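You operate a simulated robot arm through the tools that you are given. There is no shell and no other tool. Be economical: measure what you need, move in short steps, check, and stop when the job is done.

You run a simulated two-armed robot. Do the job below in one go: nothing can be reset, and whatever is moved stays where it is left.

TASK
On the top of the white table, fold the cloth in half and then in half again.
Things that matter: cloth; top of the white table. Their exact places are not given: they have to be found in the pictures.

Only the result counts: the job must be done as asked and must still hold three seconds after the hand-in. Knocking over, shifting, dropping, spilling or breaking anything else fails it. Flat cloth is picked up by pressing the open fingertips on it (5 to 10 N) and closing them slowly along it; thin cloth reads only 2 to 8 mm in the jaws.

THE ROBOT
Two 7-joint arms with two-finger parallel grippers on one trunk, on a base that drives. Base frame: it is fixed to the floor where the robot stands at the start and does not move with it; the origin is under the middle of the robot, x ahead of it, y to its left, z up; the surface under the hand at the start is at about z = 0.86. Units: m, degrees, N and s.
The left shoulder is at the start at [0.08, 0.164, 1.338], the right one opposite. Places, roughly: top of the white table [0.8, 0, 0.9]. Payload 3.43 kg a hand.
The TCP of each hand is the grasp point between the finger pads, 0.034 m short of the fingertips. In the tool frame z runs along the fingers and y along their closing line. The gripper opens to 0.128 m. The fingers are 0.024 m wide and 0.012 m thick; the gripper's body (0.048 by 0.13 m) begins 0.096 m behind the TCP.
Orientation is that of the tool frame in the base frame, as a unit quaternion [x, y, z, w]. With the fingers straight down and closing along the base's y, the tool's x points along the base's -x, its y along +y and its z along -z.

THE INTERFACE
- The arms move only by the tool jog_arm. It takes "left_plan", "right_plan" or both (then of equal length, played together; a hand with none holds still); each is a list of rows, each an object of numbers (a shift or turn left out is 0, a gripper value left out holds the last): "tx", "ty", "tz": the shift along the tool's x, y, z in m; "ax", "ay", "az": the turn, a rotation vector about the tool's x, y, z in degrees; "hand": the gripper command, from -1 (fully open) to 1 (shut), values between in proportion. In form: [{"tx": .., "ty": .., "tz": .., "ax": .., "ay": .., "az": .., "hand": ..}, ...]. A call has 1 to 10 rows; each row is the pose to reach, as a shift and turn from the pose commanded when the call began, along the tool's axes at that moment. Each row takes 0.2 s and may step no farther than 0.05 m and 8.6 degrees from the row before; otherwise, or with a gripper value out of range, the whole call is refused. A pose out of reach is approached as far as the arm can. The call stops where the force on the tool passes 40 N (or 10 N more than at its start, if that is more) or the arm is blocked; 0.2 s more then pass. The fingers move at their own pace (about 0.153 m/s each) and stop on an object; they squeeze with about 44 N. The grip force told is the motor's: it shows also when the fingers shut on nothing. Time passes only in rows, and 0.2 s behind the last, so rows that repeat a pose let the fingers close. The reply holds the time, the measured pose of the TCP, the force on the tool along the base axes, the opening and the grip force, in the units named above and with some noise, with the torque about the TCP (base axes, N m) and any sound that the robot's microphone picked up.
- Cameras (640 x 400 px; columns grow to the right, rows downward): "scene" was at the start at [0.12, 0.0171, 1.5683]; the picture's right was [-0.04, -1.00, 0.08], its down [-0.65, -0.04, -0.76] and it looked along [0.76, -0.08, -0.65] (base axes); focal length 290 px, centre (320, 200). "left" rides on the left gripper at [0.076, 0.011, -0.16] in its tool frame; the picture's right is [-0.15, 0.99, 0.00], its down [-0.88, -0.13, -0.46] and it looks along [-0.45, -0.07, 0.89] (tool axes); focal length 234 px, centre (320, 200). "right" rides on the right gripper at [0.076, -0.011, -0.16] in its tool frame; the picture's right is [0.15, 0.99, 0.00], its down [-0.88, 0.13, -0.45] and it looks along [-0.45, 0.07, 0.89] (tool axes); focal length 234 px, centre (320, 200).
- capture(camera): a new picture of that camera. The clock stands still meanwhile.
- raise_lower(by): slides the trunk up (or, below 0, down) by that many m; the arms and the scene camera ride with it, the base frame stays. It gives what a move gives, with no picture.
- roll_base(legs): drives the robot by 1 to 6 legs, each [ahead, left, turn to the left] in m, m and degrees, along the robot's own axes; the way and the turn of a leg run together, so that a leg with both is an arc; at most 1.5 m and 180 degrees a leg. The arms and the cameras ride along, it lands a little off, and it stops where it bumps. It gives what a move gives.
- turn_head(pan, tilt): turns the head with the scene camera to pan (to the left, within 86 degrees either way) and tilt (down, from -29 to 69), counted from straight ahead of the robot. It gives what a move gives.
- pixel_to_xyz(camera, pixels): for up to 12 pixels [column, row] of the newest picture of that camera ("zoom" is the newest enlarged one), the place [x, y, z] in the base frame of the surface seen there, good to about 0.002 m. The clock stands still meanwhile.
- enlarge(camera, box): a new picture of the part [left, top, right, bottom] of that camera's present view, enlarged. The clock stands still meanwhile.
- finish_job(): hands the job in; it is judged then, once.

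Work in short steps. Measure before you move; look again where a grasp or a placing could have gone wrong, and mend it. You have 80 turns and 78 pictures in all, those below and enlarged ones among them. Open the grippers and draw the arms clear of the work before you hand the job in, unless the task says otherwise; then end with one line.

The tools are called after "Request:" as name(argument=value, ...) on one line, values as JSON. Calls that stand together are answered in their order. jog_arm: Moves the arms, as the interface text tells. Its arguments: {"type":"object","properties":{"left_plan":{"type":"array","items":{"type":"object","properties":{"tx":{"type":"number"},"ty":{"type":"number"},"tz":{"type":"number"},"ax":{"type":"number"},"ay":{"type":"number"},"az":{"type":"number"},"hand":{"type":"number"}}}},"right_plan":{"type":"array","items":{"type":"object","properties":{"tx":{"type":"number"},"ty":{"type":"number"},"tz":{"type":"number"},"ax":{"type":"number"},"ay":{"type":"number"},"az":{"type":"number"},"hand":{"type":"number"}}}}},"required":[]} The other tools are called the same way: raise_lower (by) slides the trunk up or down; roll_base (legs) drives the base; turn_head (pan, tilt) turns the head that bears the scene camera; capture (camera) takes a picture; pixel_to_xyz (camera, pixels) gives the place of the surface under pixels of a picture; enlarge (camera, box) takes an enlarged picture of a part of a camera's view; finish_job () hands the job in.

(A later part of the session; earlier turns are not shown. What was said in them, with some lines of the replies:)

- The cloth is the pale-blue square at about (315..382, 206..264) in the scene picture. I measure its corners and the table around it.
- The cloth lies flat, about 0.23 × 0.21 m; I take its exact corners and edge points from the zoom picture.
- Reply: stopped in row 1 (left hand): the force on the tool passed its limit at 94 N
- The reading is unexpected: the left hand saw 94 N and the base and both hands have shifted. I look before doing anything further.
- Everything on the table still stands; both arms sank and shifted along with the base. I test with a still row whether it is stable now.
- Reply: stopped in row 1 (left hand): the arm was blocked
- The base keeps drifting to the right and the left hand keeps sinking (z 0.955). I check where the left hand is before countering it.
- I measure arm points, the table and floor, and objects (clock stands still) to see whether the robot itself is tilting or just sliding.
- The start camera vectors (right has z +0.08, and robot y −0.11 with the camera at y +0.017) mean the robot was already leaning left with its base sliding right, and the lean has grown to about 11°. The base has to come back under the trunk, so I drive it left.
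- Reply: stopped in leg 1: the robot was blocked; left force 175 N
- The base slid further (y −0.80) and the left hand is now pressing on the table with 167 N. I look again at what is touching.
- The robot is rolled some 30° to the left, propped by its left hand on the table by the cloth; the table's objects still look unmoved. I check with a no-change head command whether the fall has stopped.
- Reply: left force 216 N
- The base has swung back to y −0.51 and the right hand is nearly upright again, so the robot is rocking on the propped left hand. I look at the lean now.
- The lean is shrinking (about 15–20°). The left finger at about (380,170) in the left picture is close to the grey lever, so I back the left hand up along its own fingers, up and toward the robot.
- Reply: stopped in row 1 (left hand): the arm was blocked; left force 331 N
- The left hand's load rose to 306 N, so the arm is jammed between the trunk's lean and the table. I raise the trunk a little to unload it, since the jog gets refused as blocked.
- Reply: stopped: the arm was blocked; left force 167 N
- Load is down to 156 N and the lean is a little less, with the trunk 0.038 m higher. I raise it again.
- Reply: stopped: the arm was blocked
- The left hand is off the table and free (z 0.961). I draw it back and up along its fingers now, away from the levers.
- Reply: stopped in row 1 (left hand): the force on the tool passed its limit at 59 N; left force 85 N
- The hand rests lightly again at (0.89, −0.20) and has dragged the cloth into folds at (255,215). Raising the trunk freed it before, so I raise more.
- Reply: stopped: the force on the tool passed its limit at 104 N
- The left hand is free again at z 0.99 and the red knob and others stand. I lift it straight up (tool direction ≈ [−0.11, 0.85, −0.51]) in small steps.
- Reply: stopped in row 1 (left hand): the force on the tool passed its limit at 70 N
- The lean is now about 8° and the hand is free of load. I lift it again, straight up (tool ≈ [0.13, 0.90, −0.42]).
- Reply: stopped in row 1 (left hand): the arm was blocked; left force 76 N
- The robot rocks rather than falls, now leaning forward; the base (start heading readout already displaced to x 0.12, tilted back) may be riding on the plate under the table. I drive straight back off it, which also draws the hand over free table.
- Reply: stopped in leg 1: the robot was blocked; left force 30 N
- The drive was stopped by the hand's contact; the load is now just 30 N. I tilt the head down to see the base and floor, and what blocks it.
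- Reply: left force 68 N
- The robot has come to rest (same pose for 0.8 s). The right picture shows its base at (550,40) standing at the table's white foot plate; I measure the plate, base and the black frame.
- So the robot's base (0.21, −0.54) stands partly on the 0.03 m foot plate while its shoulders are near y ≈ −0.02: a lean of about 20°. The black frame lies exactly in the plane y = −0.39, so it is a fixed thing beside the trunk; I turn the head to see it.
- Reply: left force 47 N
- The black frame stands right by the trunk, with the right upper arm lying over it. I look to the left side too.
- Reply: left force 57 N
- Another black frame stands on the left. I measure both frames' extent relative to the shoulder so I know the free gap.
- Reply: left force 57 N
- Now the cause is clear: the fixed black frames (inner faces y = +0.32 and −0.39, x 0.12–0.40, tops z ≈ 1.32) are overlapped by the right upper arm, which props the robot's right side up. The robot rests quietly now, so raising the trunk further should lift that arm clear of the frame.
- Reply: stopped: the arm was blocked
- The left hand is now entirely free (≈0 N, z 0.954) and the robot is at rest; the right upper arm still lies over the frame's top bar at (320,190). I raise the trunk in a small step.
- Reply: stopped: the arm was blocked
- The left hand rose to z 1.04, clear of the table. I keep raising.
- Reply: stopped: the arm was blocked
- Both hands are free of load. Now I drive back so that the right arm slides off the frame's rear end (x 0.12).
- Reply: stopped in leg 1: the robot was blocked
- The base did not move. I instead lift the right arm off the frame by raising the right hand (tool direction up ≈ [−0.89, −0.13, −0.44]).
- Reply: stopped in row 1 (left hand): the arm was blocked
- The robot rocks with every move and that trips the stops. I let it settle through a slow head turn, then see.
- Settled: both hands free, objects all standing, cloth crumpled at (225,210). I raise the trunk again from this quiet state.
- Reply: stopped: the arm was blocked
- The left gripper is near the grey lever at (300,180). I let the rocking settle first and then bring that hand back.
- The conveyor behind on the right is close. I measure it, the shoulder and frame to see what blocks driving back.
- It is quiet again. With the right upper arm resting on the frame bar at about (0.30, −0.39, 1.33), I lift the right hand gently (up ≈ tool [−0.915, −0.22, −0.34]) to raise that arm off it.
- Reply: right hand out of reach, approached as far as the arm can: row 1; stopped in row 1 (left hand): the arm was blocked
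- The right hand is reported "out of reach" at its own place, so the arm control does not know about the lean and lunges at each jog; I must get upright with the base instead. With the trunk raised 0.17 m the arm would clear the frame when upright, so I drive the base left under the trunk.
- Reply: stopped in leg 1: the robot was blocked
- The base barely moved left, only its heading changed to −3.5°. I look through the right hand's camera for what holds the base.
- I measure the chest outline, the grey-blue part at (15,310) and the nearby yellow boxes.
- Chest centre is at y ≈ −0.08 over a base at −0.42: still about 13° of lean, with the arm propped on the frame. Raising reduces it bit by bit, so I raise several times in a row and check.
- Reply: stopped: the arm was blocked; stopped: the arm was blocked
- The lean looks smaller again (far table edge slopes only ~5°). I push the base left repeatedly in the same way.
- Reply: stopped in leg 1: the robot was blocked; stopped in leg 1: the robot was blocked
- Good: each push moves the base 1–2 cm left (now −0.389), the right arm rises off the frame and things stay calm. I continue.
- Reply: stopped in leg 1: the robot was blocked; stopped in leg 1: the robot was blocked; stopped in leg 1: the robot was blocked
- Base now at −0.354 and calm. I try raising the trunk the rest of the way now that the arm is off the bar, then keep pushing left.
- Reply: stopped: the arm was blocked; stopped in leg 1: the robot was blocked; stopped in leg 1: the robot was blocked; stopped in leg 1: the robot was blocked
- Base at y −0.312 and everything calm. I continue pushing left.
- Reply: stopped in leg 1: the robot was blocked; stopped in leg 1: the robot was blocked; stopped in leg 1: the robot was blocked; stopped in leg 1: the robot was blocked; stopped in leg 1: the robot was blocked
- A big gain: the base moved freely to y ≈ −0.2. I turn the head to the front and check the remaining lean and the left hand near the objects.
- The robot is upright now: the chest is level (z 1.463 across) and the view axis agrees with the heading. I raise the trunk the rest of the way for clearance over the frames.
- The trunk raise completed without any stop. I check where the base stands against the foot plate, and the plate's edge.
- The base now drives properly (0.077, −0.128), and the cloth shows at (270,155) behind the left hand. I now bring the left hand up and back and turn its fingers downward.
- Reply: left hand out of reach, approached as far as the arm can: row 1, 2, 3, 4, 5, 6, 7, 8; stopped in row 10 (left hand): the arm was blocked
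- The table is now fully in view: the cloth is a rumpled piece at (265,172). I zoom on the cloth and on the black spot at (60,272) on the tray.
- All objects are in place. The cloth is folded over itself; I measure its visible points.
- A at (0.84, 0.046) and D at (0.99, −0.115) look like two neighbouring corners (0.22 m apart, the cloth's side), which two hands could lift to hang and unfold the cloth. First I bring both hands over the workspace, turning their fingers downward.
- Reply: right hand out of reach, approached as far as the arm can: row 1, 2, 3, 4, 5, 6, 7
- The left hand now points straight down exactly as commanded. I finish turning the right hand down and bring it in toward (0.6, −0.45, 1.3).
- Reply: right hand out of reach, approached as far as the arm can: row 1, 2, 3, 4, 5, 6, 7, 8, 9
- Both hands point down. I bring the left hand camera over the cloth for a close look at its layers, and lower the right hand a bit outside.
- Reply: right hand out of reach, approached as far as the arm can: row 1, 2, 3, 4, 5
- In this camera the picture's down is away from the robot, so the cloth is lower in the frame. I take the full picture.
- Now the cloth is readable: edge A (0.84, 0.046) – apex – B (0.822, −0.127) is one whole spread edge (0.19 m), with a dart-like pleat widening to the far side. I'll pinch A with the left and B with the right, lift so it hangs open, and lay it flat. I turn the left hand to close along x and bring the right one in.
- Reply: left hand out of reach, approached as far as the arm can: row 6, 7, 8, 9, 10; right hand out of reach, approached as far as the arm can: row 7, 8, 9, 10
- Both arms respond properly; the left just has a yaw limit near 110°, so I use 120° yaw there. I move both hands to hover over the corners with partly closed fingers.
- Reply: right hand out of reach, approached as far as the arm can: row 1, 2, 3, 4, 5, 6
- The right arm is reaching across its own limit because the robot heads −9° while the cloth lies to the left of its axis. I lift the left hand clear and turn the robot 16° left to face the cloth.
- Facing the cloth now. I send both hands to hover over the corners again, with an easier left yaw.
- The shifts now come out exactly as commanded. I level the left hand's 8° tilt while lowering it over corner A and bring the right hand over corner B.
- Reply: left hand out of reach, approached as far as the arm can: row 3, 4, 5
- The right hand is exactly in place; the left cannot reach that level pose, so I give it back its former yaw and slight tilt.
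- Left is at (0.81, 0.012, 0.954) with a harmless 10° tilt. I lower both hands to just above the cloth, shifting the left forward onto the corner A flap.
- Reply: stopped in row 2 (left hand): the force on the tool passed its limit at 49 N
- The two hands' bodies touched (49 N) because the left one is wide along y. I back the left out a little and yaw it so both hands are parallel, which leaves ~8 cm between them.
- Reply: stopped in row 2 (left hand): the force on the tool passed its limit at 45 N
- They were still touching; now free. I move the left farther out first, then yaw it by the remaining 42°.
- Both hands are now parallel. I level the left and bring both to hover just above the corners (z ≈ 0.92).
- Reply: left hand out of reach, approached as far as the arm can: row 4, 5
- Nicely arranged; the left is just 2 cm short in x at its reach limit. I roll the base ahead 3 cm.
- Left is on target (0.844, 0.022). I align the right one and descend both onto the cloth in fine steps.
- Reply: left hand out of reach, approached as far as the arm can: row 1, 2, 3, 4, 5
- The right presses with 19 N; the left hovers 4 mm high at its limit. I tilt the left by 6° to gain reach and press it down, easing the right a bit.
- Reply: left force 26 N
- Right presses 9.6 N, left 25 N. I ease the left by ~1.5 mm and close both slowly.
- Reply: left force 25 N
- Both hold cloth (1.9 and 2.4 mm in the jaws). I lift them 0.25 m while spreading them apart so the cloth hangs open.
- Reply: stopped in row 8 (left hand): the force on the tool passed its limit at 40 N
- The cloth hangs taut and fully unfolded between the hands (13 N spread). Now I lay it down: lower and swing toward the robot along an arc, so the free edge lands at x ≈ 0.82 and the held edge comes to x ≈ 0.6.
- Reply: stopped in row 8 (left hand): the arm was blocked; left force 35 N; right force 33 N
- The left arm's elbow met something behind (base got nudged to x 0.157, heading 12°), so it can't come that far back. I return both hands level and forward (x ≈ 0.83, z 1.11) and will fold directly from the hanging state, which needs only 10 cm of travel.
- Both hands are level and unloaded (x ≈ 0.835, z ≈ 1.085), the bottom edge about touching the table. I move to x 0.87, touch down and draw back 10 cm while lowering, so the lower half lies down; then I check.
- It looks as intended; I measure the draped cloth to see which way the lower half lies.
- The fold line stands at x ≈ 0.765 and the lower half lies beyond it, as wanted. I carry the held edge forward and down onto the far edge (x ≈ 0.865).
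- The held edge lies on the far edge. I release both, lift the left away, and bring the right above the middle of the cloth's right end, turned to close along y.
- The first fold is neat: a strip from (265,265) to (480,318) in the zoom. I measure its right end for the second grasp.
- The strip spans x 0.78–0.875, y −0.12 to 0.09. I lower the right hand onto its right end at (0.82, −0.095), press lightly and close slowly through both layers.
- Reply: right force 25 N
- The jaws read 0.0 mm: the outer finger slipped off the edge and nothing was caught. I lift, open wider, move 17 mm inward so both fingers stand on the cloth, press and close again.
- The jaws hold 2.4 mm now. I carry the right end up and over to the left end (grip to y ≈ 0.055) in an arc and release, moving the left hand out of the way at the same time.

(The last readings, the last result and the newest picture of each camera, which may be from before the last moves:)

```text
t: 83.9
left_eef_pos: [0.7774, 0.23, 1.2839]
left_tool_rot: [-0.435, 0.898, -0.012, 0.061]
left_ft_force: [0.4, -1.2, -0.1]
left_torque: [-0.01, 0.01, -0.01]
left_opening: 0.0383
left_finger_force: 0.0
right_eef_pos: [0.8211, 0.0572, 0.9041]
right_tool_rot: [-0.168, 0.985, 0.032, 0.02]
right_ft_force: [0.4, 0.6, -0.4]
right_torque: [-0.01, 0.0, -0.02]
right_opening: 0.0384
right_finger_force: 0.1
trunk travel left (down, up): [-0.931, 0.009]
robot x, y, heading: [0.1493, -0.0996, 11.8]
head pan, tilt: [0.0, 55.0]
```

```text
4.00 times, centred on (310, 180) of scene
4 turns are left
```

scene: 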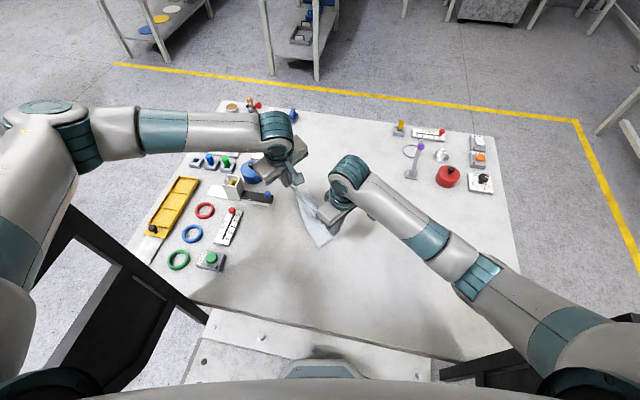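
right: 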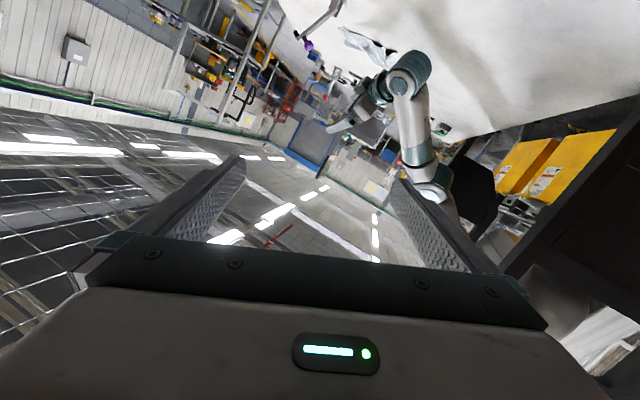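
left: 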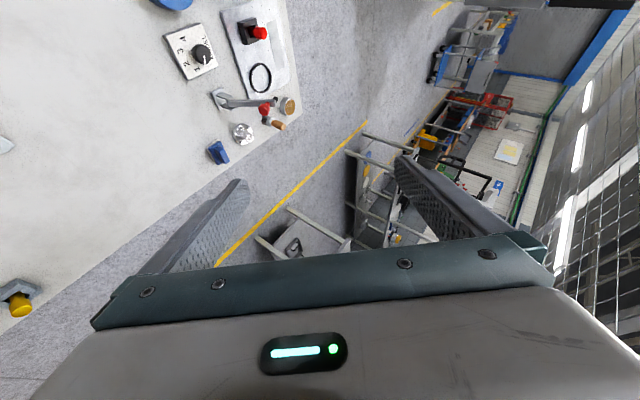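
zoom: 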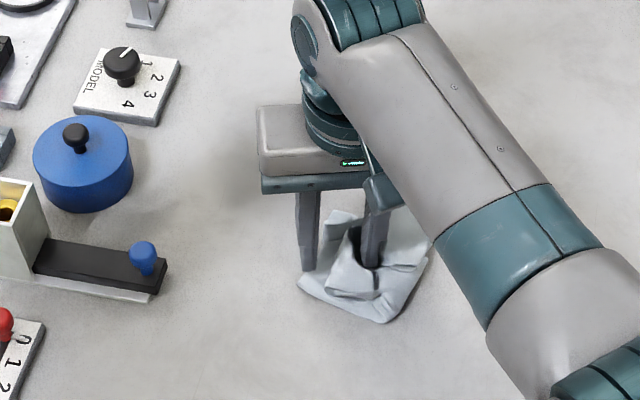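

The strip has folded over with both layers: nothing remains on the right. I lift the right hand straight up and away to see it.

Request:
jog_arm(right_plan=[{"hand": 0.2}, {"tz": -0.04}, {"tz": -0.08}, {"tz": -0.12}, {"tz": -0.16}, {"tz": -0.2, "ty": -0.04}, {"tz": -0.2, "ty": -0.085}, {"tz": -0.2, "ty": -0.13}, {"tz": -0.2, "ty": -0.175}, {"tz": -0.2, "ty": -0.22}])

Request:
enlarge(camera="scene", box=[260, 150, 380, 230])

Request:
pixel_to_xyz(camera="zoom", pixels=[[250, 220], [300, 200], [300, 240], [350, 200], [350, 250], [400, 220], [280, 180], [330, 160], [380, 180]])

```text
refused: row 6 steps farther than a row can; nothing moved
```

```text
5.00 times, centred on (320, 190) of scene
```

zoom: 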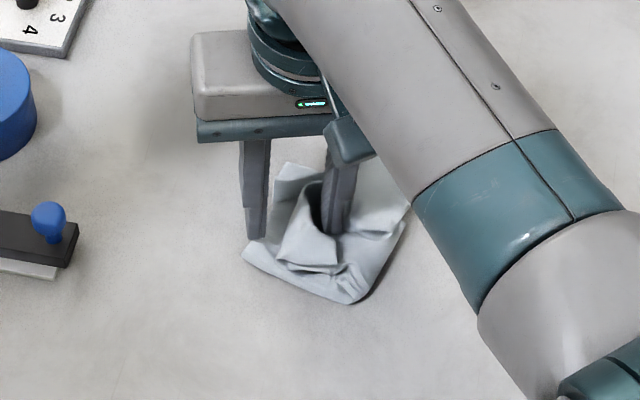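

```text
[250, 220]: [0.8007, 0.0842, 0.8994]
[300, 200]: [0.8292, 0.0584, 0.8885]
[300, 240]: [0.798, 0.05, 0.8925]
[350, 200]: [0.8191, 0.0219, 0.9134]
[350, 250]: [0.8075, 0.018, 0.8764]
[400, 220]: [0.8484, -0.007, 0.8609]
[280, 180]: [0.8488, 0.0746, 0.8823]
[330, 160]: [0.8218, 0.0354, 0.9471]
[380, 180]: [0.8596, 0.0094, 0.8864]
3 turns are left
```

That plan was refused for one long step. I lift straight up, close the fingers, pat the fold line gently flat at (0.82, 0.03), and rise again.

Request:
jog_arm(right_plan=[{"tz": -0.03}, {"tz": -0.065}, {"tz": -0.065, "tx": 0.009, "ty": -0.0255, "hand": 1}, {"tz": -0.03, "tx": 0.009, "ty": -0.0255}, {"tz": -0.005, "tx": 0.009, "ty": -0.0255}, {"tz": 0.002, "tx": 0.009, "ty": -0.0255}, {"tz": -0.03, "tx": 0.009, "ty": -0.0255}, {"tz": -0.07, "tx": 0.009, "ty": -0.0255}, {"tz": -0.11, "tx": 0.009, "ty": -0.0255}, {"tz": -0.15, "tx": 0.009, "ty": -0.0255}])

```text
t: 86.1
left_eef_pos: [0.7752, 0.2305, 1.2821]
left_tool_rot: [-0.436, 0.898, -0.012, 0.061]
left_ft_force: [-0.6, 0.5, -0.5]
left_torque: [0.03, 0.02, 0.02]
left_opening: 0.0384
left_finger_force: 0.1
right_eef_pos: [0.8172, 0.0192, 1.0493]
right_tool_rot: [-0.168, 0.985, 0.032, 0.02]
right_ft_force: [0.5, 0.0, -0.5]
right_torque: [0.01, 0.03, 0.0]
right_opening: 0.0002
right_finger_force: 32.8
trunk travel left (down, up): [-0.931, 0.009]
robot x, y, heading: [0.154, -0.0982, 11.6]
head pan, tilt: [0.0, 55.0]
2 turns are left
```

The pat is done and the right hand is free at z 1.05. I draw it to the right and up with the grippers open, and take the last look.

Request:
jog_arm(left_plan=[{"hand": -1}, {}, {}, {}, {}, {}, {}], right_plan=[{"tz": -0.03, "ty": -0.02}, {"tz": -0.05, "ty": -0.055, "hand": -1}, {"tz": -0.06, "ty": -0.095}, {"tz": -0.06, "ty": -0.135}, {"tz": -0.06, "ty": -0.175}, {"tz": -0.06, "ty": -0.215}, {"tz": -0.06, "ty": -0.25}])

Request:
enlarge(camera="scene", box=[240, 130, 390, 230])

```text
t: 87.7
left_eef_pos: [0.779, 0.2435, 1.2778]
left_tool_rot: [-0.437, 0.897, -0.015, 0.058]
left_ft_force: [0.0, 0.3, -0.4]
left_torque: [0.01, -0.01, -0.01]
left_opening: 0.1281
left_finger_force: 0.0
right_eef_pos: [0.9022, -0.2108, 1.0951]
right_tool_rot: [-0.171, 0.985, 0.029, 0.019]
right_ft_force: [-0.5, -0.5, -0.1]
right_torque: [0.02, 0.04, -0.01]
right_opening: 0.1278
right_finger_force: 0.0
trunk travel left (down, up): [-0.931, 0.009]
robot x, y, heading: [0.1544, -0.0984, 12.2]
head pan, tilt: [0.0, 55.0]
```

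```text
4.00 times, centred on (315, 180) of scene
1 turns are left
```

zoom: 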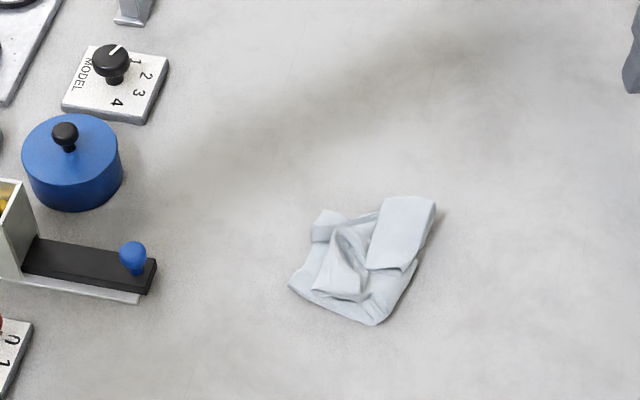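

The last picture shows the cloth as a quarter-size packet, a bit rumpled on top. Both hands are open and clear, and nothing else in this view has moved, so I use the last turn to hand in.

Request:
finish_job()

```text
The job is handed in.
```

I folded the cloth in half and in half again on the white table and handed the job in. It is about quarter size, but the second fold came out rumpled rather than crisp, so it may not pass a strict check. The robot was leaning and sliding at the start, and its left hand pressed on the table and crumpled the cloth. I saw none of the other objects move, though the last picture covered only part of the table. Both grippers are open and clear of the cloth.
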